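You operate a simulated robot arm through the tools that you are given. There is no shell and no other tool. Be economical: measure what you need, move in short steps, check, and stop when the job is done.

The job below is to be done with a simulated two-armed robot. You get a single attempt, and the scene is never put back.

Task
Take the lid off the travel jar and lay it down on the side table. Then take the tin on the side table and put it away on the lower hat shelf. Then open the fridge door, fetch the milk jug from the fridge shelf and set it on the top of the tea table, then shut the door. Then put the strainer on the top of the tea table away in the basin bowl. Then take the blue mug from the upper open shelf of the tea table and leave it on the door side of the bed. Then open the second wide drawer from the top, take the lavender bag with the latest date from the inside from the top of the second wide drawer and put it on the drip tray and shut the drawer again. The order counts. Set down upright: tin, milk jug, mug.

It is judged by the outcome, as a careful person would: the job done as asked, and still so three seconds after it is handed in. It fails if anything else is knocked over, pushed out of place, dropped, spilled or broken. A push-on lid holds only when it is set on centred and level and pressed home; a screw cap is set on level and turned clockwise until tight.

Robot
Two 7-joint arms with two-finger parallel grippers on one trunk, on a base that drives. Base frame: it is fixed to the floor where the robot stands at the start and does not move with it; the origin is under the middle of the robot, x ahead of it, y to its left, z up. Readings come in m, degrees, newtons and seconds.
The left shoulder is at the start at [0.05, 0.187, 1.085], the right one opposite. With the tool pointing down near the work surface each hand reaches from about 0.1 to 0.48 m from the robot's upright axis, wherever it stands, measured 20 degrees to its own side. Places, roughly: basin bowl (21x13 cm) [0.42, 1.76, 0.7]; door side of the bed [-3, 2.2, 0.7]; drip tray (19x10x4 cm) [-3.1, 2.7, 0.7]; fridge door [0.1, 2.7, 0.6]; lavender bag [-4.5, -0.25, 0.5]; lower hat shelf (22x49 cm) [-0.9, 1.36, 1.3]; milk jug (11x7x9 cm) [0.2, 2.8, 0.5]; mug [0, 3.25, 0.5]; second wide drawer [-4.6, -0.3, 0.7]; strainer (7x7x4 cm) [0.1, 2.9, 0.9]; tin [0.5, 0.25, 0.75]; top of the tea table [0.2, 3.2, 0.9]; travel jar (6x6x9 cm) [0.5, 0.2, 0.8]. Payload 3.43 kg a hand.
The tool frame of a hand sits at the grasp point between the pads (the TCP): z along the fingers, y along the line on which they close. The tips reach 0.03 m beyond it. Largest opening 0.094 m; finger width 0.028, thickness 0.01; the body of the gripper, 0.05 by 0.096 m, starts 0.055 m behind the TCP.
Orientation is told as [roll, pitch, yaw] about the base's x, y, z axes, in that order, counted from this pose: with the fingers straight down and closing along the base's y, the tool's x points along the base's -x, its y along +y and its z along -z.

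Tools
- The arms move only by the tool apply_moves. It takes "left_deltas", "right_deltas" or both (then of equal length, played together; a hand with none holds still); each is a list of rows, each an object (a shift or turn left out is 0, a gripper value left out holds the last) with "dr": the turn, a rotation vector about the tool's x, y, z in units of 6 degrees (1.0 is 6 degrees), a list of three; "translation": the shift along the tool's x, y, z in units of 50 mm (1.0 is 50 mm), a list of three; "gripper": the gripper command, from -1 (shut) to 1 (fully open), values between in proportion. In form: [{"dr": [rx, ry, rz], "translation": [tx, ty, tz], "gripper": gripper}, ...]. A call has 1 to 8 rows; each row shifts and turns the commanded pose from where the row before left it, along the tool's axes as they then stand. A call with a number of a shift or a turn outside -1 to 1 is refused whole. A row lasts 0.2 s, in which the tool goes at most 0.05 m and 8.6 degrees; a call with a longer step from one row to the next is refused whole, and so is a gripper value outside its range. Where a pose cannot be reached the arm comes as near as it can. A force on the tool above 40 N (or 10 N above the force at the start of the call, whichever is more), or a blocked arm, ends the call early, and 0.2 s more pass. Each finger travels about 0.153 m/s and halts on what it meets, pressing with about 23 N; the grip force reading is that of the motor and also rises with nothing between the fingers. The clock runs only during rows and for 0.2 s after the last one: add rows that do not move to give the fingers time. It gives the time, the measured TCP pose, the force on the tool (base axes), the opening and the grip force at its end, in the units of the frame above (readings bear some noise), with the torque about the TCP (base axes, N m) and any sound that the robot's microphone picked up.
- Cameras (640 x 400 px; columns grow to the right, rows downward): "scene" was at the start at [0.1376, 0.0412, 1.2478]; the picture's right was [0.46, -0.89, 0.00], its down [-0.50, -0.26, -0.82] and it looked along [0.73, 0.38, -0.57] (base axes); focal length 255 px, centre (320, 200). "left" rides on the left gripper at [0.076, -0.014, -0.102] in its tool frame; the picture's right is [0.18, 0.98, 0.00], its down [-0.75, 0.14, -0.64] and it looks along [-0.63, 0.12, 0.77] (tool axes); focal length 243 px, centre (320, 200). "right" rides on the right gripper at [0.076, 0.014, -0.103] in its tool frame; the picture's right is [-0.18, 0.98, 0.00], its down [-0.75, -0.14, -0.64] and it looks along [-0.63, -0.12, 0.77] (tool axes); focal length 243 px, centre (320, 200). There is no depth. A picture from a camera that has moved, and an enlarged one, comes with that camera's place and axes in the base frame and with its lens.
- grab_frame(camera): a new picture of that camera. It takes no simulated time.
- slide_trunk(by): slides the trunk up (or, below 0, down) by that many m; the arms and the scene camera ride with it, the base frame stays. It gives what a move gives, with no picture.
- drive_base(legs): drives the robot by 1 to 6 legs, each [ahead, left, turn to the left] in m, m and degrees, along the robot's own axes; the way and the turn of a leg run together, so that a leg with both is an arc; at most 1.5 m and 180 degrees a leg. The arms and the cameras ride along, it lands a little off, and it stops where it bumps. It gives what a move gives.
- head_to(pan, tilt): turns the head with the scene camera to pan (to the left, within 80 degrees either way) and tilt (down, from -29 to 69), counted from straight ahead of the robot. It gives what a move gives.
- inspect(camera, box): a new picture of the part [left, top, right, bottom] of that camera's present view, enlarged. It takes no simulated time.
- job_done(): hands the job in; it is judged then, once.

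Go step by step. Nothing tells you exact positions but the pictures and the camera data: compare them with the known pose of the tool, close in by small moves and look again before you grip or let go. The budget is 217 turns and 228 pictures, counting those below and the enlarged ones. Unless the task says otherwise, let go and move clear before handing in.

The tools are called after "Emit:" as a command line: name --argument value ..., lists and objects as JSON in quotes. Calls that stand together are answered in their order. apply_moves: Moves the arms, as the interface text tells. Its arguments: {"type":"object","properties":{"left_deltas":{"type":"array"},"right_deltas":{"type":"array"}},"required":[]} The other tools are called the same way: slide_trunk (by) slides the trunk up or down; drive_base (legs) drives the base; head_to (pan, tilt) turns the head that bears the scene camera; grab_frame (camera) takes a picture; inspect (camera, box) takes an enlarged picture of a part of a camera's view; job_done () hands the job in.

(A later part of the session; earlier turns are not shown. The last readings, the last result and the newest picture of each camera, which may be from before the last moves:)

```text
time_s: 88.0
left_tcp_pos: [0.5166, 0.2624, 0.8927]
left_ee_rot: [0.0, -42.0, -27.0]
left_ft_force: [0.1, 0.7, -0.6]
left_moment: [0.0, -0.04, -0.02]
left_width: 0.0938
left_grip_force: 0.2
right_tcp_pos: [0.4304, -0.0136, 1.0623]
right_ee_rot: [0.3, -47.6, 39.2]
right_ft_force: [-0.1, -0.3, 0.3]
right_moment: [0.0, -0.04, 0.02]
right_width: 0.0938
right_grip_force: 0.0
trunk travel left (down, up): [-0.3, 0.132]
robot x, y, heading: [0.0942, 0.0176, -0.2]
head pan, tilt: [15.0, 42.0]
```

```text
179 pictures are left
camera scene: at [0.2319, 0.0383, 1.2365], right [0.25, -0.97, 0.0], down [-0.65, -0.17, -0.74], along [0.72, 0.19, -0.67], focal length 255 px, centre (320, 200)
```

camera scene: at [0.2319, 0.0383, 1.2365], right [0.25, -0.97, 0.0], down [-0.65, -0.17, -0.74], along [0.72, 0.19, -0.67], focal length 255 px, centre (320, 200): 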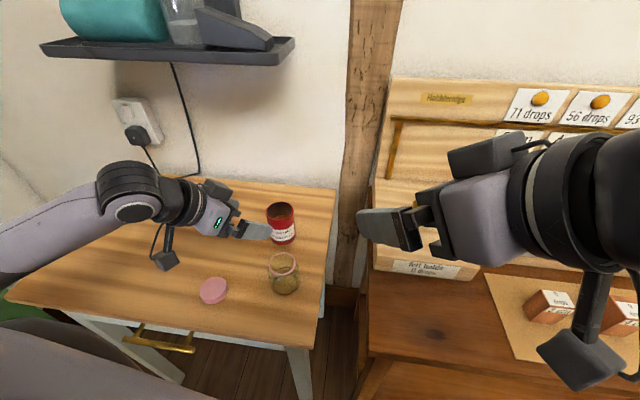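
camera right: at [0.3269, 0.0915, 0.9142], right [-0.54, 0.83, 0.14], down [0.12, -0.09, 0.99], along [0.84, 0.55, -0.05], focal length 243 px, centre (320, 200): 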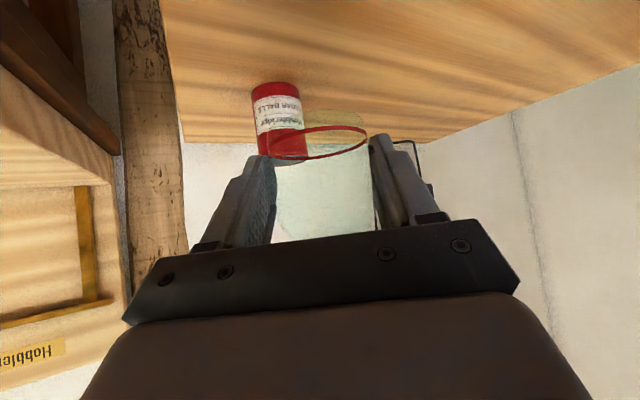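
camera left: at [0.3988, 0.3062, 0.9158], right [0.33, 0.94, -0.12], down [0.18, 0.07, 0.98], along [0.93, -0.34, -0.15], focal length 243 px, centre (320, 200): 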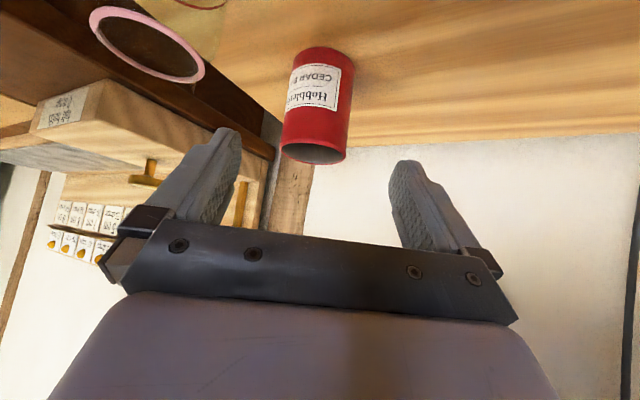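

Tin is aligned at about (0.582, 0.227). I'll move in.

Emit:
apply_moves --left_deltas '[{"translation": [0.19, -0.05, 0.4]}, {"translation": [0, 0, 0.55]}, {"translation": [0, 0, 0.55]}, {"translation": [0, 0, 0.55]}, {}]'

Emit:
grab_frame --camera "left"

Emit:
inspect --camera "scene" --box '[140, 160, 340, 320]'

```text
time_s: 89.2
left_tcp_pos: [0.5714, 0.235, 0.81]
left_ee_rot: [0.0, -42.0, -27.1]
left_ft_force: [0.6, 0.2, 0.2]
left_moment: [0.01, 0.0, -0.01]
left_width: 0.0941
left_grip_force: 0.0
right_tcp_pos: [0.4317, -0.0137, 1.0613]
right_ee_rot: [0.3, -47.6, 39.2]
right_ft_force: [0.9, 0.1, 0.9]
right_moment: [0.04, 0.0, 0.0]
right_width: 0.0941
right_grip_force: 0.2
trunk travel left (down, up): [-0.3, 0.132]
robot x, y, heading: [0.0948, 0.0186, -0.7]
head pan, tilt: [15.0, 42.0]
```

```text
178 pictures are left
camera left: at [0.4519, 0.2774, 0.833], right [0.33, 0.94, -0.12], down [0.18, 0.07, 0.98], along [0.93, -0.34, -0.15], focal length 243 px, centre (320, 200)
```

left: 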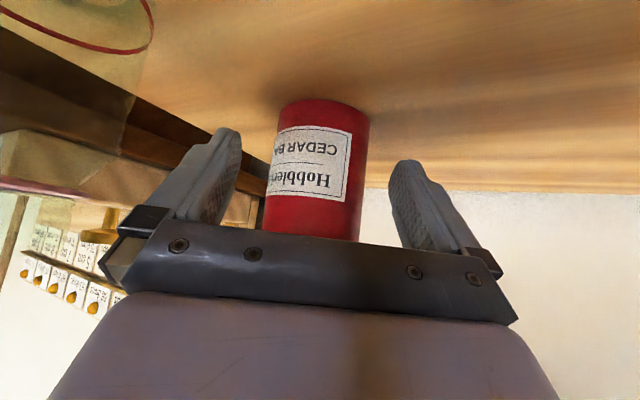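

```text
2.50 times, centred on (240, 240) of scene
camera zoom: at [0.232, 0.0384, 1.2366], right [0.25, -0.97, 0.0], down [-0.65, -0.17, -0.74], along [0.72, 0.19, -0.67], focal length 637 px, centre (520, 100)
```

zoom: 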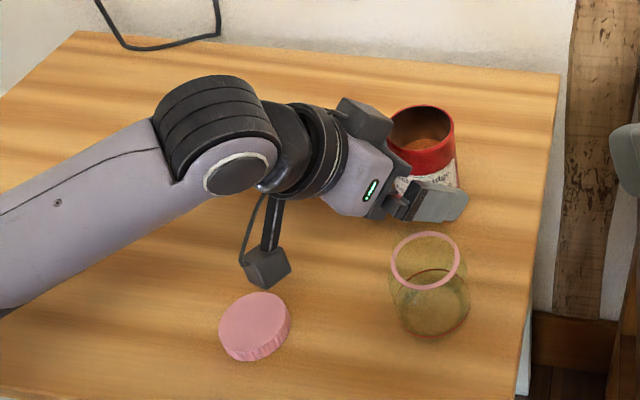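

Emit:
apply_moves --left_deltas '[{"gripper": 0.4}, {"gripper": 0}, {"gripper": -0.5}, {"gripper": -1}, {}]'

Emit:
apply_moves --left_deltas '[{"translation": [-0.2, 0, -0.22]}, {"translation": [-0.4, 0, -0.44]}, {"translation": [-0.4, 0, -0.44]}, {"translation": [-0.4, 0, -0.44]}, {"translation": [-0.4, 0, -0.44]}, {}]'

Emit:
grab_frame --camera "scene"

```text
time_s: 90.3
left_tcp_pos: [0.5713, 0.2348, 0.8089]
left_ee_rot: [0.0, -42.0, -27.0]
left_ft_force: [0.7, -0.1, -0.5]
left_moment: [-0.04, -0.01, 0.01]
left_width: 0.0574
left_grip_force: 22.9
right_tcp_pos: [0.4316, -0.0141, 1.0623]
right_ee_rot: [0.3, -47.6, 39.2]
right_ft_force: [0.0, 0.6, 0.2]
right_moment: [-0.02, 0.0, -0.01]
right_width: 0.0938
right_grip_force: 0.1
trunk travel left (down, up): [-0.3, 0.132]
robot x, y, heading: [0.0951, 0.021, -0.8]
head pan, tilt: [15.0, 42.0]
```

```text
time_s: 91.8
left_tcp_pos: [0.5717, 0.2364, 0.9433]
left_ee_rot: [0.0, -42.0, -27.0]
left_ft_force: [-0.1, 0.2, -2.1]
left_moment: [0.03, 0.0, -0.02]
left_width: 0.0575
left_grip_force: 23.2
right_tcp_pos: [0.4304, -0.0134, 1.0628]
right_ee_rot: [0.3, -47.6, 39.2]
right_ft_force: [-0.2, -0.4, 0.3]
right_moment: [-0.02, -0.02, -0.02]
right_width: 0.094
right_grip_force: 0.0
trunk travel left (down, up): [-0.3, 0.132]
robot x, y, heading: [0.0895, 0.0179, -0.6]
head pan, tilt: [15.0, 42.0]
```

```text
176 pictures are left
camera scene: at [0.232, 0.0385, 1.2366], right [0.25, -0.97, 0.0], down [-0.65, -0.17, -0.74], along [0.72, 0.19, -0.67], focal length 255 px, centre (320, 200)
```

scene: 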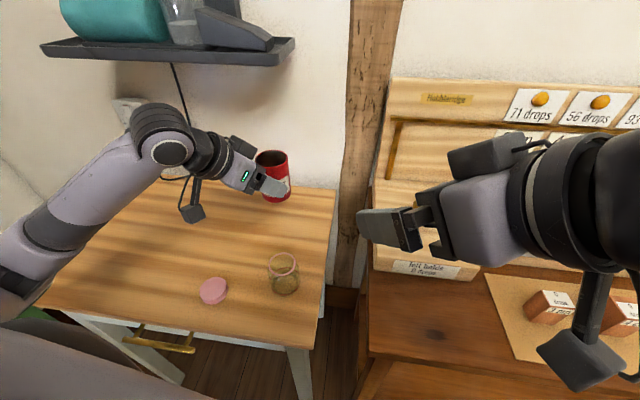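

Tin is held upright. I'll back the base away from the table and look around before travelling.

Emit:
drive_base --legs '[[-0.35, 0, 0]]'

Emit:
apply_moves --left_deltas '[{"translation": [0.5, 0.1, -0.4]}, {"translation": [0.5, 0.1, -0.4]}, {}]'

Emit:
head_to --pan 78 --tilt 10

Emit:
grab_frame --camera "scene"

Emit:
head_to --pan 35 --tilt 15

Emit:
grab_frame --camera "scene"

```text
time_s: 94.0
left_tcp_pos: [0.2265, 0.2374, 0.9445]
left_ee_rot: [0.0, -42.0, -27.3]
left_ft_force: [-1.2, -0.2, -1.0]
left_moment: [0.02, 0.03, -0.01]
left_width: 0.0573
left_grip_force: 22.7
right_tcp_pos: [0.0843, -0.0106, 1.063]
right_ee_rot: [0.3, -47.6, 39.0]
right_ft_force: [0.7, -0.5, 0.6]
right_moment: [0.0, -0.04, 0.0]
right_width: 0.0939
right_grip_force: 0.1
trunk travel left (down, up): [-0.3, 0.132]
robot x, y, heading: [-0.2538, 0.019, -0.8]
head pan, tilt: [15.0, 42.0]
```

```text
time_s: 94.8
left_tcp_pos: [0.1756, 0.2741, 0.9384]
left_ee_rot: [0.0, -42.0, -27.4]
left_ft_force: [0.0, 0.0, -1.6]
left_moment: [0.05, 0.02, 0.01]
left_width: 0.0574
left_grip_force: 23.1
right_tcp_pos: [0.0863, -0.0111, 1.062]
right_ee_rot: [0.4, -47.6, 38.9]
right_ft_force: [-0.4, -0.7, -0.3]
right_moment: [0.0, 0.05, 0.0]
right_width: 0.0942
right_grip_force: 0.0
trunk travel left (down, up): [-0.3, 0.132]
robot x, y, heading: [-0.2541, 0.0223, -0.8]
head pan, tilt: [15.0, 42.0]
```

```text
time_s: 96.1
left_tcp_pos: [0.1755, 0.2756, 0.9381]
left_ee_rot: [0.0, -42.0, -27.2]
left_ft_force: [0.2, 0.8, -1.7]
left_moment: [0.0, 0.03, -0.04]
left_width: 0.0572
left_grip_force: 22.6
right_tcp_pos: [0.0845, -0.0111, 1.0615]
right_ee_rot: [0.3, -47.5, 38.8]
right_ft_force: [0.3, -0.2, -1.0]
right_moment: [0.03, 0.0, 0.01]
right_width: 0.0939
right_grip_force: 0.0
trunk travel left (down, up): [-0.3, 0.132]
robot x, y, heading: [-0.2521, 0.0205, -1.0]
head pan, tilt: [78.0, 10.0]
```

```text
175 pictures are left
camera scene: at [-0.1742, 0.1118, 1.2872], right [0.98, -0.22, 0.0], down [-0.04, -0.17, -0.98], along [0.22, 0.96, -0.17], focal length 255 px, centre (320, 200)
```

scene: 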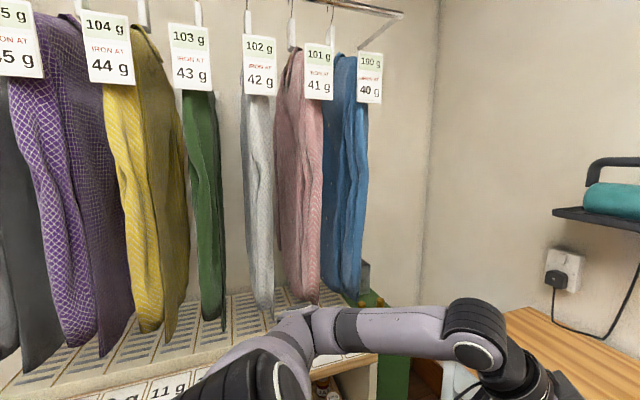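

```text
time_s: 97.2
left_tcp_pos: [0.1746, 0.2738, 0.9381]
left_ee_rot: [0.1, -42.0, -27.2]
left_ft_force: [0.4, 0.2, -1.7]
left_moment: [0.02, 0.02, -0.04]
left_width: 0.0574
left_grip_force: 23.2
right_tcp_pos: [0.0857, -0.0124, 1.0621]
right_ee_rot: [0.3, -47.7, 39.0]
right_ft_force: [-0.8, -0.4, 1.1]
right_moment: [-0.01, -0.02, 0.01]
right_width: 0.0939
right_grip_force: 0.1
trunk travel left (down, up): [-0.3, 0.132]
robot x, y, heading: [-0.2541, 0.0235, -0.5]
head pan, tilt: [35.0, 15.0]
```

```text
174 pictures are left
camera scene: at [-0.1176, 0.0738, 1.2791], right [0.56, -0.83, 0.0], down [-0.21, -0.15, -0.97], along [0.8, 0.54, -0.26], focal length 255 px, centre (320, 200)
```

scene: 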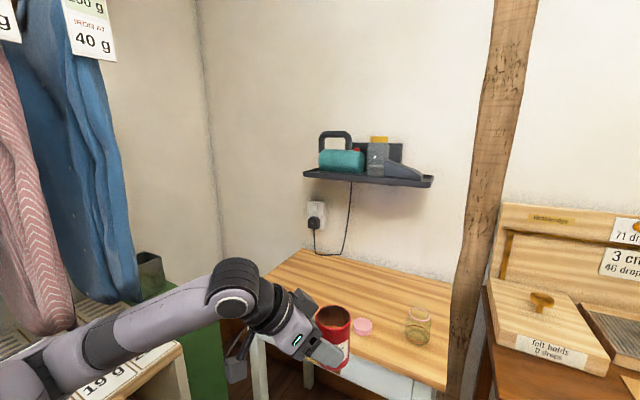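

Left is a counter with hanging clothes about 0.7 m away. I'll turn left in place step by step and look for the hat shelf and the passage.

Emit:
drive_base --legs '[[0, 0, 60]]'

Emit:
head_to --pan 70 --tilt 5

Emit:
grab_frame --camera "scene"

Emit:
head_to --pan 15 --tilt 5

Emit:
grab_frame --camera "scene"

```text
time_s: 100.2
left_tcp_pos: [-0.2431, 0.5198, 0.9381]
left_ee_rot: [0.0, -42.0, 30.9]
left_ft_force: [1.1, 0.5, -1.1]
left_moment: [-0.01, 0.03, 0.04]
left_width: 0.0573
left_grip_force: 22.7
right_tcp_pos: [-0.0485, 0.2929, 1.062]
right_ee_rot: [0.4, -47.6, 97.1]
right_ft_force: [-0.5, -0.2, -0.1]
right_moment: [0.0, -0.02, -0.02]
right_width: 0.094
right_grip_force: 0.1
trunk travel left (down, up): [-0.3, 0.132]
robot x, y, heading: [-0.2539, 0.0231, 57.5]
head pan, tilt: [35.0, 15.0]
```

```text
time_s: 101.2
left_tcp_pos: [-0.2424, 0.5191, 0.9382]
left_ee_rot: [0.0, -42.0, 30.8]
left_ft_force: [0.7, 0.1, -1.5]
left_moment: [-0.03, 0.01, -0.02]
left_width: 0.0573
left_grip_force: 23.0
right_tcp_pos: [-0.0487, 0.2925, 1.0629]
right_ee_rot: [0.3, -47.6, 97.1]
right_ft_force: [0.5, 0.0, -0.3]
right_moment: [0.01, -0.01, -0.02]
right_width: 0.0939
right_grip_force: 0.0
trunk travel left (down, up): [-0.3, 0.132]
robot x, y, heading: [-0.2548, 0.0221, 57.3]
head pan, tilt: [70.0, 5.0]
```

```text
173 pictures are left
camera scene: at [-0.2776, 0.1441, 1.2953], right [0.79, 0.61, 0.0], down [0.05, -0.07, -1.0], along [-0.61, 0.79, -0.09], focal length 255 px, centre (320, 200)
```

scene: 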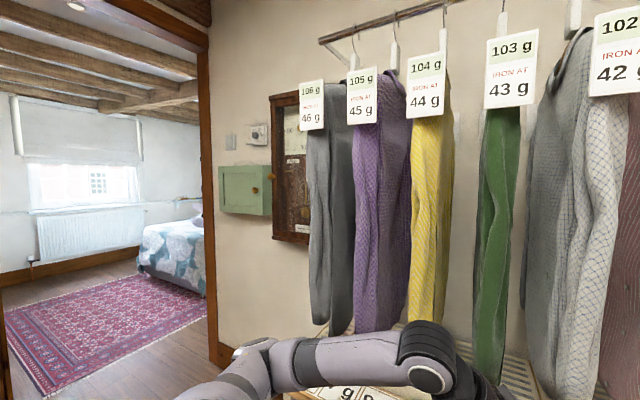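

```text
time_s: 102.5
left_tcp_pos: [-0.243, 0.5195, 0.9384]
left_ee_rot: [0.0, -42.0, 30.9]
left_ft_force: [-0.3, -0.3, -1.2]
left_moment: [-0.03, 0.02, 0.0]
left_width: 0.0576
left_grip_force: 23.1
right_tcp_pos: [-0.0467, 0.292, 1.0621]
right_ee_rot: [0.3, -47.6, 97.1]
right_ft_force: [-0.5, 0.2, 0.0]
right_moment: [0.0, -0.01, 0.0]
right_width: 0.094
right_grip_force: 0.0
trunk travel left (down, up): [-0.3, 0.132]
robot x, y, heading: [-0.2566, 0.0223, 57.4]
head pan, tilt: [15.0, 5.0]
```

```text
172 pictures are left
camera scene: at [-0.1942, 0.1587, 1.2953], right [0.95, -0.3, 0.0], down [-0.03, -0.08, -1.0], along [0.3, 0.95, -0.09], focal length 255 px, centre (320, 200)
```

scene: 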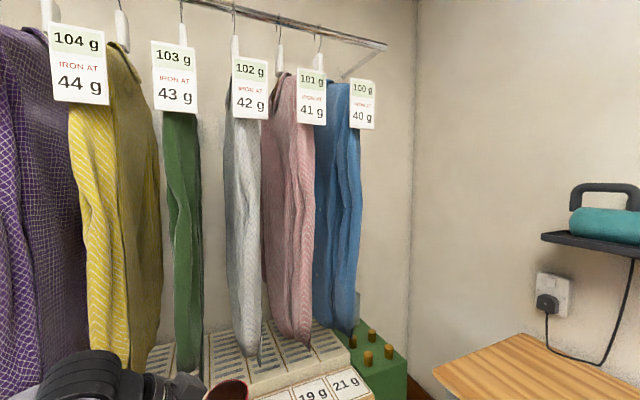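

There's a doorway to the left leading to the bedroom; the hat shelf must be beyond this wall. I'll turn further and plan the route.

Emit:
drive_base --legs '[[0, 0, 95]]'

Emit:
head_to --pan -10 --tilt 20

Emit:
grab_frame --camera "scene"

Emit:
head_to --pan 45 --tilt 15

Emit:
grab_frame --camera "scene"

```text
time_s: 106.9
left_tcp_pos: [-0.7506, -0.0188, 0.9382]
left_ee_rot: [0.0, -42.0, 126.7]
left_ft_force: [0.3, 0.1, -1.6]
left_moment: [-0.03, -0.05, 0.04]
left_width: 0.0571
left_grip_force: 23.5
right_tcp_pos: [-0.5447, 0.1981, 1.0615]
right_ee_rot: [0.3, -47.6, -167.1]
right_ft_force: [0.8, 0.6, 0.3]
right_moment: [0.01, 0.02, 0.01]
right_width: 0.094
right_grip_force: 0.0
trunk travel left (down, up): [-0.3, 0.132]
robot x, y, heading: [-0.2543, 0.0249, 153.4]
head pan, tilt: [15.0, 5.0]
```

```text
time_s: 107.8
left_tcp_pos: [-0.7515, -0.0193, 0.9394]
left_ee_rot: [0.0, -42.0, 126.7]
left_ft_force: [-0.2, 0.9, -1.2]
left_moment: [-0.03, 0.01, 0.0]
left_width: 0.0572
left_grip_force: 22.7
right_tcp_pos: [-0.5439, 0.1979, 1.0615]
right_ee_rot: [0.2, -47.5, -167.1]
right_ft_force: [0.6, -0.3, -0.5]
right_moment: [-0.03, -0.02, -0.01]
right_width: 0.0941
right_grip_force: 0.1
trunk travel left (down, up): [-0.3, 0.132]
robot x, y, heading: [-0.2491, 0.017, 153.4]
head pan, tilt: [-10.0, 20.0]
```

```text
171 pictures are left
camera scene: at [-0.3802, 0.1037, 1.271], right [0.6, 0.8, 0.0], down [0.27, -0.2, -0.94], along [-0.75, 0.56, -0.34], focal length 255 px, centre (320, 200)
```

scene: 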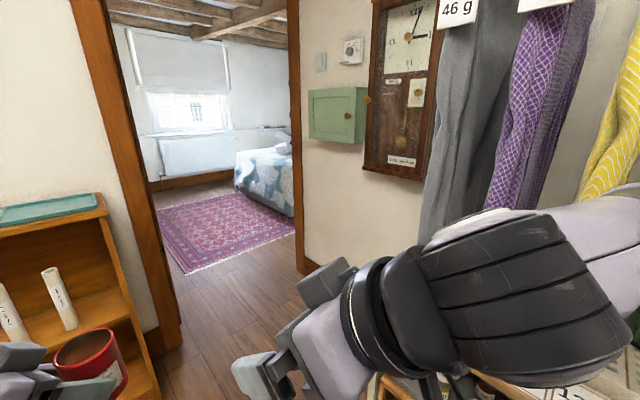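

```text
time_s: 109.0
left_tcp_pos: [-0.7503, -0.0192, 0.9377]
left_ee_rot: [-0.1, -42.0, 126.7]
left_ft_force: [0.3, -0.8, -1.0]
left_moment: [-0.05, -0.05, -0.01]
left_width: 0.0573
left_grip_force: 23.4
right_tcp_pos: [-0.5455, 0.1989, 1.0621]
right_ee_rot: [0.2, -47.6, -167.1]
right_ft_force: [-0.2, 0.7, 0.5]
right_moment: [0.0, -0.01, 0.03]
right_width: 0.0945
right_grip_force: 0.0
trunk travel left (down, up): [-0.3, 0.132]
robot x, y, heading: [-0.2517, 0.0182, 153.3]
head pan, tilt: [45.0, 15.0]
```

```text
170 pictures are left
camera scene: at [-0.3943, 0.0188, 1.2791], right [-0.31, 0.95, 0.0], down [0.25, 0.08, -0.97], along [-0.92, -0.3, -0.26], focal length 255 px, centre (320, 200)
```

scene: 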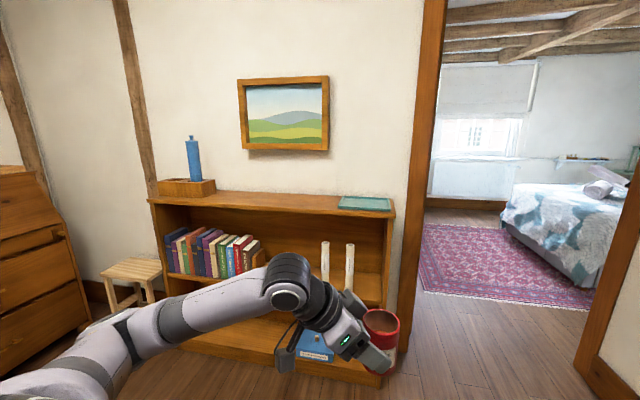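

The doorway is in the wall at x≈-1.8, y≈0.05–1.0. My elbows stick out too far, so I'll stretch both hands forward to slim the robot before driving.

Emit:
apply_moves --left_deltas '[{"translation": [-0.48, -0.29, 0.435]}, {"translation": [-0.48, -0.29, 0.435]}, {"translation": [-0.48, -0.29, 0.435]}, {"translation": [-0.48, -0.29, 0.435]}, {}]' --right_deltas '[{"translation": [-0.16, -0.78, 0.17]}, {"translation": [-0.16, -0.78, 0.17]}, {"translation": [-0.16, -0.78, 0.17]}, {"translation": [-0.16, -0.78, 0.17]}, {}]'

Emit:
head_to --pan 40 --tilt 40

Emit:
grab_frame --camera "scene"

Emit:
head_to --pan -40 --tilt 40

Emit:
grab_frame --camera "scene"

```text
time_s: 110.2
left_tcp_pos: [-0.7817, 0.1202, 0.935]
left_ee_rot: [0.0, -42.0, 126.7]
left_ft_force: [0.2, -0.4, -0.6]
left_moment: [-0.03, -0.01, 0.02]
left_width: 0.0574
left_grip_force: 22.7
right_tcp_pos: [-0.6262, 0.3381, 1.0637]
right_ee_rot: [0.3, -47.7, -167.1]
right_ft_force: [0.4, -0.9, 0.7]
right_moment: [-0.02, 0.01, 0.01]
right_width: 0.094
right_grip_force: 0.0
trunk travel left (down, up): [-0.3, 0.132]
robot x, y, heading: [-0.2502, 0.0198, 153.2]
head pan, tilt: [45.0, 15.0]
```

```text
time_s: 111.1
left_tcp_pos: [-0.781, 0.1198, 0.9362]
left_ee_rot: [-0.1, -42.1, 126.7]
left_ft_force: [0.2, -0.5, -1.8]
left_moment: [-0.02, -0.02, -0.02]
left_width: 0.0575
left_grip_force: 23.6
right_tcp_pos: [-0.6263, 0.3391, 1.0644]
right_ee_rot: [0.3, -47.6, -167.2]
right_ft_force: [0.7, -0.3, -0.6]
right_moment: [0.0, -0.02, 0.0]
right_width: 0.0941
right_grip_force: 0.0
trunk travel left (down, up): [-0.3, 0.132]
robot x, y, heading: [-0.2547, 0.0202, 153.0]
head pan, tilt: [40.0, 40.0]
```

```text
169 pictures are left
camera scene: at [-0.3883, 0.0285, 1.2396], right [-0.23, 0.97, 0.0], down [0.62, 0.15, -0.77], along [-0.75, -0.18, -0.64], focal length 255 px, centre (320, 200)
```

scene: 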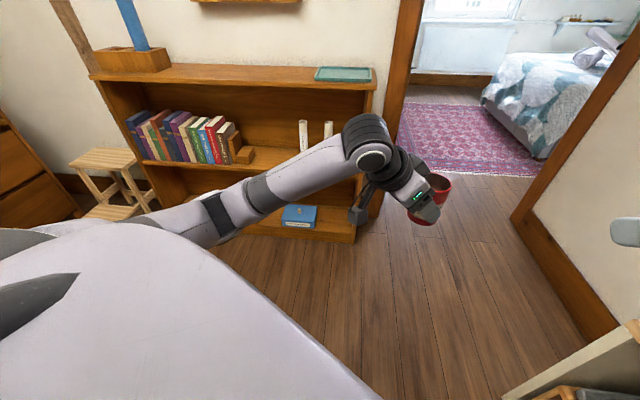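

```text
time_s: 112.7
left_tcp_pos: [-0.7818, 0.1192, 0.9365]
left_ee_rot: [0.0, -42.0, 126.6]
left_ft_force: [0.5, 0.7, -1.3]
left_moment: [-0.04, -0.02, 0.01]
left_width: 0.0576
left_grip_force: 23.3
right_tcp_pos: [-0.6269, 0.338, 1.0642]
right_ee_rot: [0.3, -47.6, -167.1]
right_ft_force: [0.5, 0.9, -0.5]
right_moment: [-0.03, -0.03, -0.01]
right_width: 0.0936
right_grip_force: 0.1
trunk travel left (down, up): [-0.3, 0.132]
robot x, y, heading: [-0.2528, 0.0189, 153.3]
head pan, tilt: [-40.0, 40.0]
```

```text
168 pictures are left
camera scene: at [-0.3392, 0.1262, 1.2395], right [0.92, 0.4, 0.0], down [0.25, -0.59, -0.77], along [-0.3, 0.7, -0.64], focal length 255 px, centre (320, 200)
```

scene: 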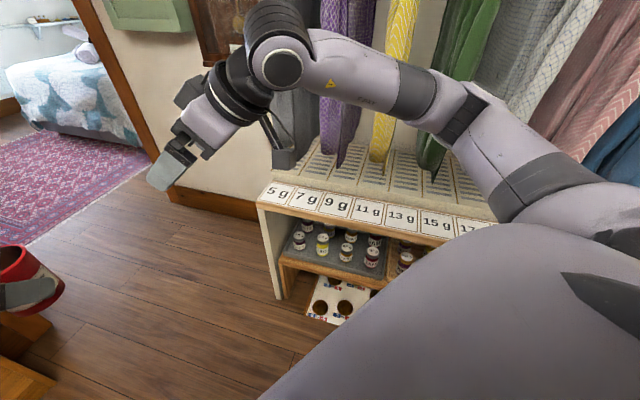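

Arms are slimmer now. I'll turn toward the doorway and advance part way.

Emit:
drive_base --legs '[[0, 0, 9], [0.7, 0, 0]]'

Emit:
head_to --pan -30 --tilt 25

Emit:
grab_frame --camera "scene"

Emit:
head_to --pan 30 --tilt 25

Emit:
grab_frame --camera "scene"

```text
time_s: 116.9
left_tcp_pos: [-1.4248, 0.2406, 0.9365]
left_ee_rot: [-0.4, -42.2, 135.4]
left_ft_force: [-0.6, 0.5, -1.4]
left_moment: [-0.05, -0.01, 0.03]
left_width: 0.0574
left_grip_force: 22.9
right_tcp_pos: [-1.3044, 0.48, 1.0676]
right_ee_rot: [-0.3, -47.7, -158.1]
right_ft_force: [0.3, 0.6, 0.9]
right_moment: [0.03, 0.01, -0.02]
right_width: 0.0941
right_grip_force: 0.0
trunk travel left (down, up): [-0.3, 0.132]
robot x, y, heading: [-0.8911, 0.2232, 162.1]
head pan, tilt: [-40.0, 40.0]
stopped in leg 2: the robot was blocked; the commanded pose is now the measured one
```

```text
time_s: 117.7
left_tcp_pos: [-1.4262, 0.2396, 0.9357]
left_ee_rot: [-0.3, -42.2, 135.6]
left_ft_force: [-0.1, -0.3, -1.1]
left_moment: [-0.03, -0.01, 0.02]
left_width: 0.0575
left_grip_force: 23.5
right_tcp_pos: [-1.3053, 0.4806, 1.0668]
right_ee_rot: [-0.4, -47.6, -158.0]
right_ft_force: [-0.1, -0.7, 0.7]
right_moment: [0.0, -0.02, 0.02]
right_width: 0.0938
right_grip_force: 0.1
trunk travel left (down, up): [-0.3, 0.132]
robot x, y, heading: [-0.8905, 0.2252, 162.1]
head pan, tilt: [-30.0, 25.0]
```

```text
167 pictures are left
camera scene: at [-1.0059, 0.3079, 1.2634], right [0.74, 0.67, 0.0], down [0.28, -0.31, -0.91], along [-0.61, 0.68, -0.42], focal length 255 px, centre (320, 200)
```

scene: 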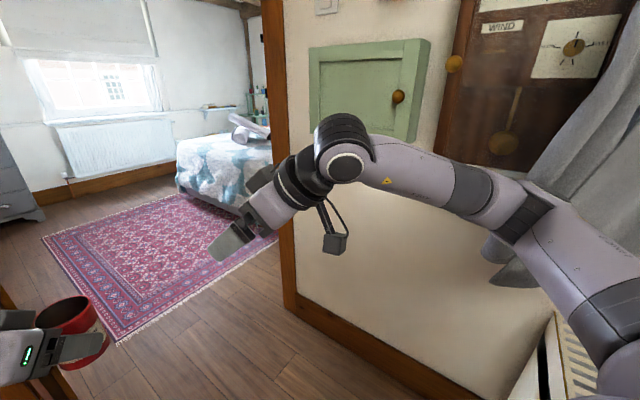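

```text
time_s: 119.0
left_tcp_pos: [-1.4253, 0.2405, 0.9371]
left_ee_rot: [-0.3, -42.2, 135.6]
left_ft_force: [0.3, 0.8, -1.0]
left_moment: [0.01, 0.01, 0.0]
left_width: 0.0575
left_grip_force: 22.6
right_tcp_pos: [-1.3063, 0.4809, 1.0672]
right_ee_rot: [-0.1, -47.6, -158.0]
right_ft_force: [0.5, 0.8, -0.2]
right_moment: [-0.02, -0.03, 0.05]
right_width: 0.0941
right_grip_force: 0.1
trunk travel left (down, up): [-0.3, 0.132]
robot x, y, heading: [-0.8893, 0.2255, 162.0]
head pan, tilt: [30.0, 25.0]
```

```text
166 pictures are left
camera scene: at [-1.0351, 0.2208, 1.2629], right [-0.21, 0.98, 0.0], down [0.41, 0.09, -0.91], along [-0.89, -0.19, -0.42], focal length 255 px, centre (320, 200)
```

scene: 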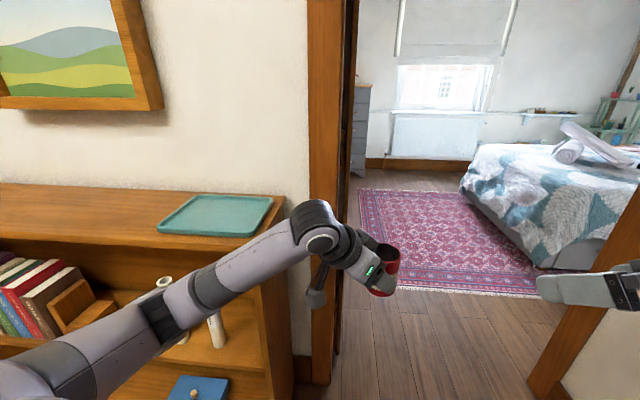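

Blocked, most likely the right elbow against the hanging garment. I'll pull the right hand inward/low-profile by strafing left a little, then advance and check.

Emit:
drive_base --legs '[[-0.03, 0.1, 0], [0.3, 0, 0]]'

Emit:
head_to --pan -55 --tilt 30

Emit:
grab_frame --camera "scene"

Emit:
head_to --pan 40 --tilt 35

Emit:
grab_frame --camera "scene"

```text
time_s: 121.5
left_tcp_pos: [-1.5395, 0.1792, 0.9434]
left_ee_rot: [2.2, -42.3, 134.4]
left_ft_force: [0.2, 0.2, -1.4]
left_moment: [-0.01, -0.04, -0.01]
left_width: 0.0572
left_grip_force: 23.1
right_tcp_pos: [-1.4324, 0.428, 1.0762]
right_ee_rot: [-0.2, -49.3, -156.6]
right_ft_force: [-0.2, 0.1, 0.5]
right_moment: [0.01, 0.0, -0.02]
right_width: 0.094
right_grip_force: 0.1
trunk travel left (down, up): [-0.3, 0.132]
robot x, y, heading: [-1.0324, 0.1715, 163.2]
head pan, tilt: [30.0, 25.0]
stopped in leg 2: the robot was blocked; the commanded pose is now the measured one
```

```text
time_s: 123.1
left_tcp_pos: [-1.5393, 0.1803, 0.9431]
left_ee_rot: [2.3, -42.3, 134.3]
left_ft_force: [0.5, 1.0, -0.3]
left_moment: [-0.05, -0.07, 0.03]
left_width: 0.0575
left_grip_force: 23.1
right_tcp_pos: [-1.4311, 0.4292, 1.0769]
right_ee_rot: [-0.5, -49.6, -156.7]
right_ft_force: [-0.1, -0.6, 0.7]
right_moment: [-0.02, 0.0, -0.03]
right_width: 0.0941
right_grip_force: 0.1
trunk travel left (down, up): [-0.3, 0.132]
robot x, y, heading: [-1.0355, 0.1732, 163.3]
head pan, tilt: [-55.0, 30.0]
```

```text
165 pictures are left
camera scene: at [-1.0868, 0.2844, 1.2568], right [0.95, 0.32, -0.03], down [0.13, -0.48, -0.87], along [-0.29, 0.82, -0.5], focal length 255 px, centre (320, 200)
```

scene: 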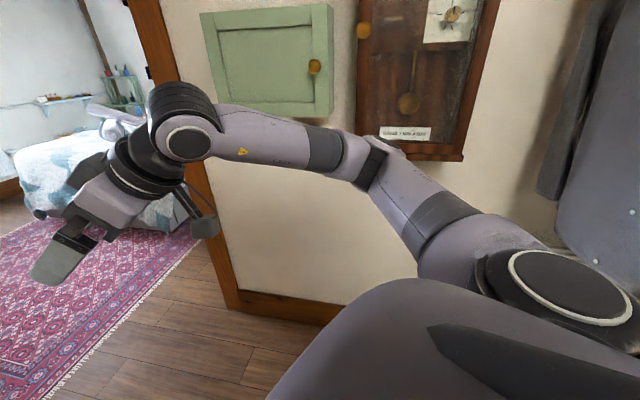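

```text
time_s: 124.8
left_tcp_pos: [-1.539, 0.1811, 0.9431]
left_ee_rot: [2.3, -42.2, 134.1]
left_ft_force: [-0.2, 0.7, -0.9]
left_moment: [-0.03, -0.01, 0.01]
left_width: 0.0573
left_grip_force: 22.6
right_tcp_pos: [-1.4317, 0.4295, 1.0776]
right_ee_rot: [-0.4, -49.6, -156.6]
right_ft_force: [0.2, 0.2, -0.3]
right_moment: [-0.04, -0.02, -0.01]
right_width: 0.0941
right_grip_force: 0.0
trunk travel left (down, up): [-0.3, 0.132]
robot x, y, heading: [-1.0351, 0.1782, 163.4]
head pan, tilt: [40.0, 35.0]
```

```text
164 pictures are left
camera scene: at [-1.1394, 0.1638, 1.2516], right [-0.4, 0.92, 0.01], down [0.5, 0.22, -0.84], along [-0.77, -0.33, -0.55], focal length 255 px, centre (320, 200)
```

scene: 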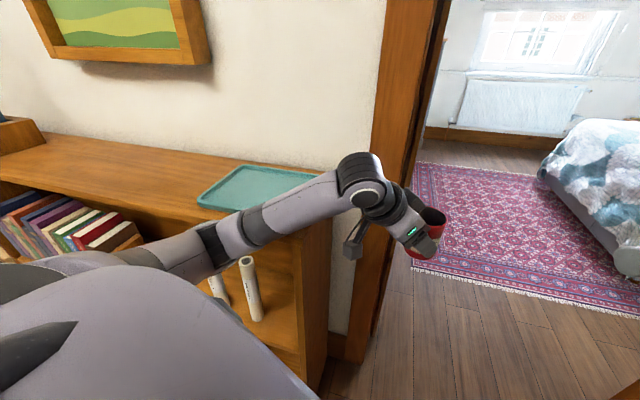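

The robot leans slightly: the left forearm is touching the bookshelf edge. I'll back off, raise the trunk so the arms clear the bookshelf top, and check.

Emit:
drive_base --legs '[[-0.08, 0, 0]]'

Emit:
slide_trunk --by 0.13

Emit:
grab_frame --camera "scene"

```text
time_s: 125.9
left_tcp_pos: [-1.4863, 0.155, 0.9216]
left_ee_rot: [-0.3, -40.7, 136.1]
left_ft_force: [0.9, 0.2, -0.5]
left_moment: [-0.06, -0.04, 0.0]
left_width: 0.0574
left_grip_force: 23.1
right_tcp_pos: [-1.3809, 0.4019, 1.0653]
right_ee_rot: [0.1, -47.8, -157.3]
right_ft_force: [-0.7, -0.1, 0.5]
right_moment: [-0.01, 0.0, -0.02]
right_width: 0.0942
right_grip_force: 0.0
trunk travel left (down, up): [-0.3, 0.132]
robot x, y, heading: [-0.9597, 0.1517, 163.3]
head pan, tilt: [40.0, 35.0]
```

```text
time_s: 127.5
left_tcp_pos: [-1.4866, 0.1551, 1.0511]
left_ee_rot: [-0.2, -40.7, 136.1]
left_ft_force: [0.4, -0.7, -1.8]
left_moment: [-0.03, -0.05, 0.01]
left_width: 0.0573
left_grip_force: 23.3
right_tcp_pos: [-1.3806, 0.402, 1.1958]
right_ee_rot: [0.2, -47.7, -157.2]
right_ft_force: [-0.1, -0.2, 0.6]
right_moment: [0.01, -0.01, 0.03]
right_width: 0.094
right_grip_force: 0.1
trunk travel left (down, up): [-0.43, 0.002]
robot x, y, heading: [-0.959, 0.1502, 163.3]
head pan, tilt: [40.0, 35.0]
```

```text
163 pictures are left
camera scene: at [-1.0962, 0.1349, 1.377], right [-0.39, 0.92, 0.0], down [0.53, 0.23, -0.82], along [-0.75, -0.32, -0.57], focal length 255 px, centre (320, 200)
```

scene: 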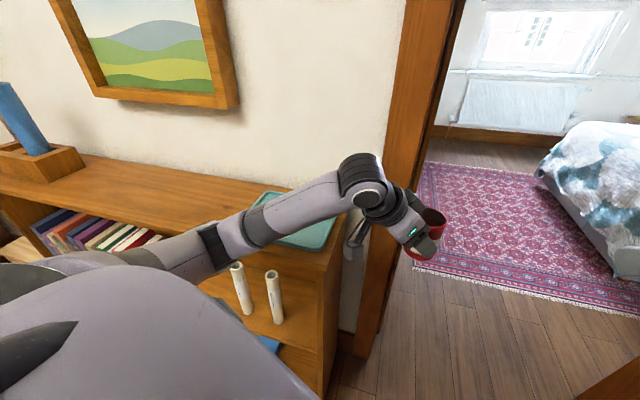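

Clear now. Move diagonally ahead-right toward the doorway's centre line.

Emit:
drive_base --legs '[[0.5, -0.2, 0]]'

Emit:
grab_frame --camera "scene"

Emit:
head_to --pan -50 --tilt 25

Emit:
grab_frame --camera "scene"

```text
time_s: 130.0
left_tcp_pos: [-1.8301, 0.4223, 1.0533]
left_ee_rot: [-0.8, -41.0, 136.5]
left_ft_force: [0.4, 0.1, -1.1]
left_moment: [0.02, -0.06, 0.02]
left_width: 0.0573
left_grip_force: 22.1
right_tcp_pos: [-1.7273, 0.6693, 1.1976]
right_ee_rot: [-0.6, -47.5, -156.7]
right_ft_force: [-0.5, 0.4, 0.7]
right_moment: [-0.01, 0.0, 0.0]
right_width: 0.0938
right_grip_force: 0.0
trunk travel left (down, up): [-0.43, 0.002]
robot x, y, heading: [-1.3027, 0.4271, 163.3]
head pan, tilt: [40.0, 35.0]
stopped in leg 1: the robot was blocked; the commanded pose is now the measured one
```

```text
162 pictures are left
camera scene: at [-1.4386, 0.4008, 1.3777], right [-0.4, 0.92, 0.01], down [0.52, 0.23, -0.82], along [-0.75, -0.32, -0.57], focal length 255 px, centre (320, 200)
```

scene: 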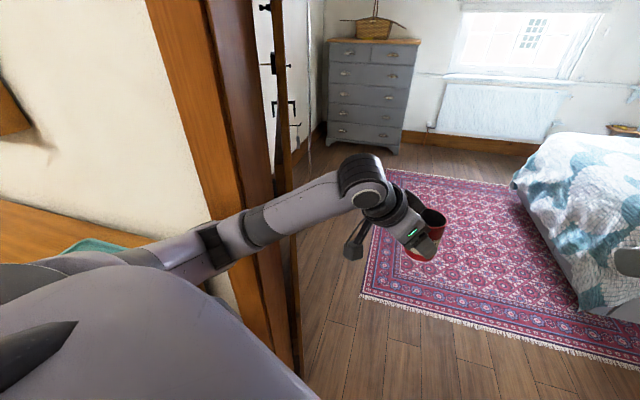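

```text
time_s: 131.7
left_tcp_pos: [-1.8294, 0.4224, 1.0526]
left_ee_rot: [-0.6, -41.1, 136.5]
left_ft_force: [1.2, 0.0, -0.2]
left_moment: [-0.04, -0.03, 0.01]
left_width: 0.0576
left_grip_force: 22.9
right_tcp_pos: [-1.726, 0.6685, 1.1961]
right_ee_rot: [-0.4, -47.4, -156.6]
right_ft_force: [0.0, 0.1, 0.0]
right_moment: [0.0, -0.02, 0.01]
right_width: 0.0939
right_grip_force: 0.1
trunk travel left (down, up): [-0.43, 0.002]
robot x, y, heading: [-1.3052, 0.4297, 163.4]
head pan, tilt: [-50.0, 25.0]
```

```text
161 pictures are left
camera scene: at [-1.3947, 0.52, 1.3939], right [0.92, 0.4, 0.0], down [0.17, -0.38, -0.91], along [-0.36, 0.83, -0.41], focal length 255 px, centre (320, 200)
```

scene: 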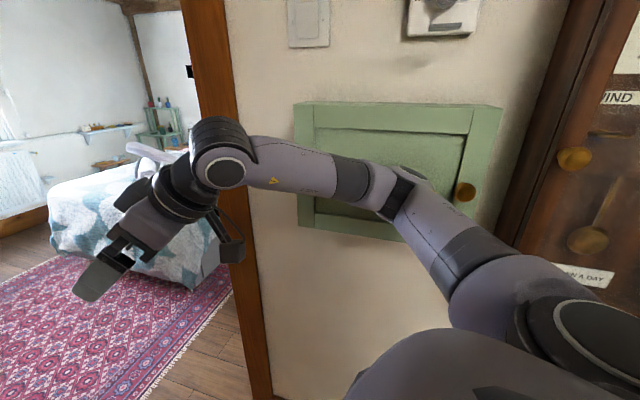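

The right elbow meets the green cabinet. I'll shift left, and straighten the right arm forward to narrow it.

Emit:
drive_base --legs '[[0, 0.07, 0]]'

Emit:
apply_moves --right_deltas '[{"dr": [0.74, 0, 0.67]}, {"dr": [0.74, 0, 0.67]}, {"dr": [0.74, 0, 0.67]}, {"dr": [0.74, 0, 0.67]}, {"dr": [0.74, 0, 0.67]}, {"dr": [0.74, 0, 0.67]}, {"translation": [-0.5, 0.1, 0.55]}, {"translation": [-0.5, 0.1, 0.55]}]'

Emit:
grab_frame --camera "scene"

```text
time_s: 133.0
left_tcp_pos: [-1.8293, 0.3902, 1.0507]
left_ee_rot: [-0.9, -40.6, 134.2]
left_ft_force: [0.5, 0.0, -0.9]
left_moment: [-0.04, -0.05, 0.03]
left_width: 0.0575
left_grip_force: 22.9
right_tcp_pos: [-1.7365, 0.6238, 1.1962]
right_ee_rot: [0.4, -47.9, -157.6]
right_ft_force: [0.2, 0.2, -0.3]
right_moment: [0.02, 0.0, -0.01]
right_width: 0.0939
right_grip_force: 0.0
trunk travel left (down, up): [-0.43, 0.002]
robot x, y, heading: [-1.3183, 0.3679, 163.3]
head pan, tilt: [-50.0, 25.0]
stopped in leg 1: the robot was blocked; the commanded pose is now the measured one
```

```text
time_s: 134.8
left_tcp_pos: [-1.8322, 0.3898, 1.0489]
left_ee_rot: [-0.8, -40.3, 134.4]
left_ft_force: [-0.1, -0.5, -1.3]
left_moment: [-0.04, -0.03, -0.01]
left_width: 0.0576
left_grip_force: 22.8
right_tcp_pos: [-1.8111, 0.6331, 1.1944]
right_ee_rot: [0.6, -47.7, 166.4]
right_ft_force: [-0.5, 0.2, 0.3]
right_moment: [-0.01, 0.0, -0.01]
right_width: 0.0938
right_grip_force: 0.0
trunk travel left (down, up): [-0.43, 0.002]
robot x, y, heading: [-1.3232, 0.3675, 163.2]
head pan, tilt: [-50.0, 25.0]
```

```text
160 pictures are left
camera scene: at [-1.4053, 0.4776, 1.3929], right [0.92, 0.39, -0.01], down [0.16, -0.39, -0.91], along [-0.36, 0.83, -0.42], focal length 255 px, centre (320, 200)
```

scene: 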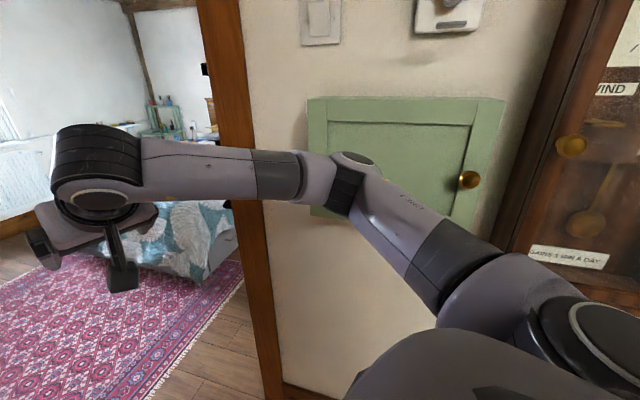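

Both sides touch lightly at this angle; the opening is about 0.91 m (y 0.125–1.04). I'll straighten the left arm as well, keeping the tin upright.

Emit:
drive_base --legs '[[-0.05, -0.03, 0]]'

Emit:
apply_moves --left_deltas '[{"dr": [-0.656, 0, -0.755]}, {"dr": [-0.656, 0, -0.755]}, {"dr": [-0.656, 0, -0.755]}, {"dr": [-0.656, 0, -0.755]}, {"dr": [-0.656, 0, -0.755]}, {"translation": [-0.5, -0.3, 0.44]}, {"translation": [-0.3, 0, 0.26]}]'

Emit:
head_to --pan 50 --tilt 35

Emit:
grab_frame --camera "scene"

```text
time_s: 135.7
left_tcp_pos: [-1.7794, 0.3972, 1.0471]
left_ee_rot: [-1.3, -40.3, 135.0]
left_ft_force: [0.4, 0.1, -0.5]
left_moment: [-0.04, 0.03, 0.04]
left_width: 0.0575
left_grip_force: 23.0
right_tcp_pos: [-1.7609, 0.6419, 1.1938]
right_ee_rot: [0.0, -47.4, 167.0]
right_ft_force: [0.7, 0.4, -0.2]
right_moment: [-0.02, 0.02, 0.02]
right_width: 0.0943
right_grip_force: 0.0
trunk travel left (down, up): [-0.43, 0.002]
robot x, y, heading: [-1.2676, 0.3826, 163.2]
head pan, tilt: [-50.0, 25.0]
```

```text
time_s: 137.3
left_tcp_pos: [-1.8291, 0.4257, 1.0451]
left_ee_rot: [-0.7, -39.8, 164.7]
left_ft_force: [0.3, 0.4, -0.6]
left_moment: [0.0, -0.02, 0.0]
left_width: 0.0573
left_grip_force: 23.3
right_tcp_pos: [-1.7611, 0.6402, 1.1932]
right_ee_rot: [-0.1, -47.3, 167.0]
right_ft_force: [1.1, -0.7, 0.3]
right_moment: [-0.02, -0.01, 0.04]
right_width: 0.094
right_grip_force: 0.1
trunk travel left (down, up): [-0.43, 0.002]
robot x, y, heading: [-1.2632, 0.3802, 163.4]
head pan, tilt: [-50.0, 25.0]
```

```text
time_s: 139.1
left_tcp_pos: [-1.8286, 0.4269, 1.0448]
left_ee_rot: [-0.8, -39.8, 164.7]
left_ft_force: [0.3, 0.4, -1.2]
left_moment: [-0.02, -0.03, 0.01]
left_width: 0.0573
left_grip_force: 23.3
right_tcp_pos: [-1.7613, 0.6404, 1.1938]
right_ee_rot: [-0.1, -47.2, 167.0]
right_ft_force: [-0.4, 0.9, -0.5]
right_moment: [0.0, 0.01, -0.01]
right_width: 0.0943
right_grip_force: 0.0
trunk travel left (down, up): [-0.43, 0.002]
robot x, y, heading: [-1.2659, 0.3818, 163.5]
head pan, tilt: [50.0, 35.0]
```

```text
159 pictures are left
camera scene: at [-1.3945, 0.3522, 1.3771], right [-0.55, 0.84, 0.0], down [0.48, 0.31, -0.82], along [-0.69, -0.45, -0.57], focal length 255 px, centre (320, 200)
```

scene: 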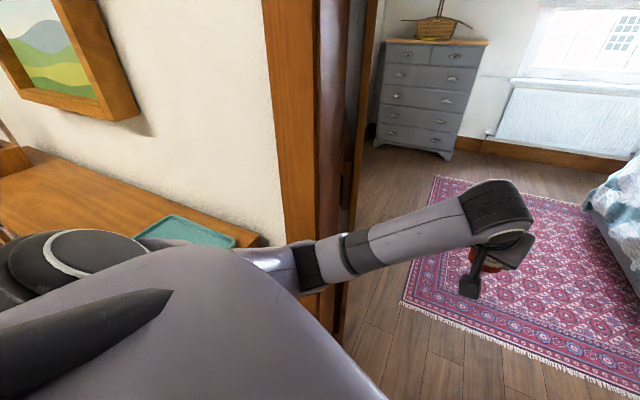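

Left arm is slim now. I'll turn to face straight through the doorway, shift to y≈0.5 and advance.

Emit:
drive_base --legs '[[0, 0, 17], [0, -0.11, 0], [0.25, 0, 0]]'

Emit:
grab_frame --camera "scene"

Emit:
head_to --pan -50 --tilt 25

Emit:
grab_frame --camera "scene"

```text
time_s: 143.1
left_tcp_pos: [-2.0625, 0.3719, 1.0439]
left_ee_rot: [-0.7, -39.8, -178.4]
left_ft_force: [0.3, -0.3, -2.0]
left_moment: [0.04, -0.06, -0.04]
left_width: 0.0575
left_grip_force: 23.6
right_tcp_pos: [-2.0609, 0.5962, 1.192]
right_ee_rot: [-0.1, -47.2, -176.0]
right_ft_force: [-0.4, 0.1, -1.0]
right_moment: [0.03, 0.06, 0.01]
right_width: 0.0939
right_grip_force: 0.2
trunk travel left (down, up): [-0.43, 0.002]
robot x, y, heading: [-1.5112, 0.4964, -179.9]
head pan, tilt: [50.0, 35.0]
```

```text
158 pictures are left
camera scene: at [-1.6263, 0.4273, 1.377], right [-0.77, 0.64, 0.0], down [0.37, 0.44, -0.82], along [-0.52, -0.63, -0.57], focal length 255 px, centre (320, 200)
```

scene: 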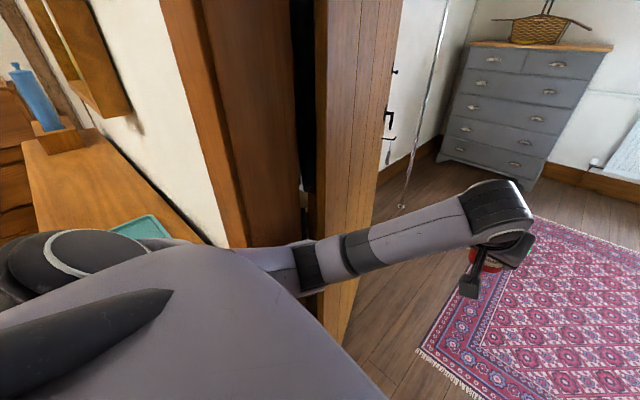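

```text
time_s: 144.9
left_tcp_pos: [-2.0627, 0.3726, 1.0449]
left_ee_rot: [-0.7, -39.9, -178.4]
left_ft_force: [0.3, -0.2, -1.9]
left_moment: [-0.02, -0.06, -0.03]
left_width: 0.0575
left_grip_force: 23.0
right_tcp_pos: [-2.0614, 0.5956, 1.1932]
right_ee_rot: [-0.1, -47.4, -176.0]
right_ft_force: [-0.3, 0.4, 0.6]
right_moment: [-0.01, -0.05, 0.0]
right_width: 0.0941
right_grip_force: 0.1
trunk travel left (down, up): [-0.43, 0.002]
robot x, y, heading: [-1.5105, 0.4939, -179.8]
head pan, tilt: [-50.0, 25.0]
```

```text
157 pictures are left
camera scene: at [-1.6288, 0.5653, 1.3929], right [0.76, 0.65, 0.0], down [0.27, -0.32, -0.91], along [-0.59, 0.69, -0.42], focal length 255 px, centre (320, 200)
```

scene: 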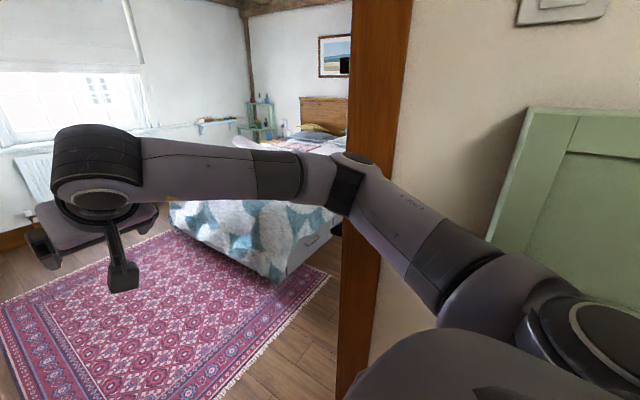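

Emit:
drive_base --legs '[[0.25, -0.04, 0], [0.4, 0, 0]]'

Emit:
head_to --pan -60 --tilt 15

Emit:
grab_frame --camera "scene"

```text
time_s: 148.8
left_tcp_pos: [-2.7061, 0.4128, 1.0448]
left_ee_rot: [-0.7, -39.9, -178.5]
left_ft_force: [-0.6, -0.1, -1.3]
left_moment: [-0.05, -0.08, 0.03]
left_width: 0.0576
left_grip_force: 22.8
right_tcp_pos: [-2.7051, 0.6379, 1.1924]
right_ee_rot: [-0.1, -47.2, -176.0]
right_ft_force: [0.3, -0.4, 0.0]
right_moment: [-0.01, 0.01, 0.01]
right_width: 0.0938
right_grip_force: 0.1
trunk travel left (down, up): [-0.43, 0.002]
robot x, y, heading: [-2.1523, 0.533, -179.9]
head pan, tilt: [-50.0, 25.0]
```

```text
time_s: 149.5
left_tcp_pos: [-2.7063, 0.4133, 1.0445]
left_ee_rot: [-0.7, -39.8, -178.5]
left_ft_force: [-0.5, 0.2, -1.0]
left_moment: [-0.01, -0.07, 0.02]
left_width: 0.0574
left_grip_force: 22.9
right_tcp_pos: [-2.7038, 0.6368, 1.193]
right_ee_rot: [-0.1, -47.4, -176.2]
right_ft_force: [-0.7, -0.2, -0.2]
right_moment: [-0.04, -0.01, 0.02]
right_width: 0.0939
right_grip_force: 0.0
trunk travel left (down, up): [-0.43, 0.002]
robot x, y, heading: [-2.157, 0.5344, -179.8]
head pan, tilt: [-60.0, 15.0]
```

```text
156 pictures are left
camera scene: at [-2.2602, 0.6154, 1.409], right [0.86, 0.5, 0.0], down [0.13, -0.22, -0.97], along [-0.49, 0.84, -0.26], focal length 255 px, centre (320, 200)
```

scene: 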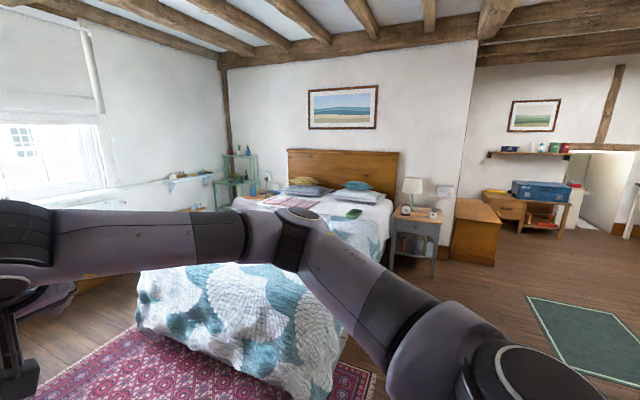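

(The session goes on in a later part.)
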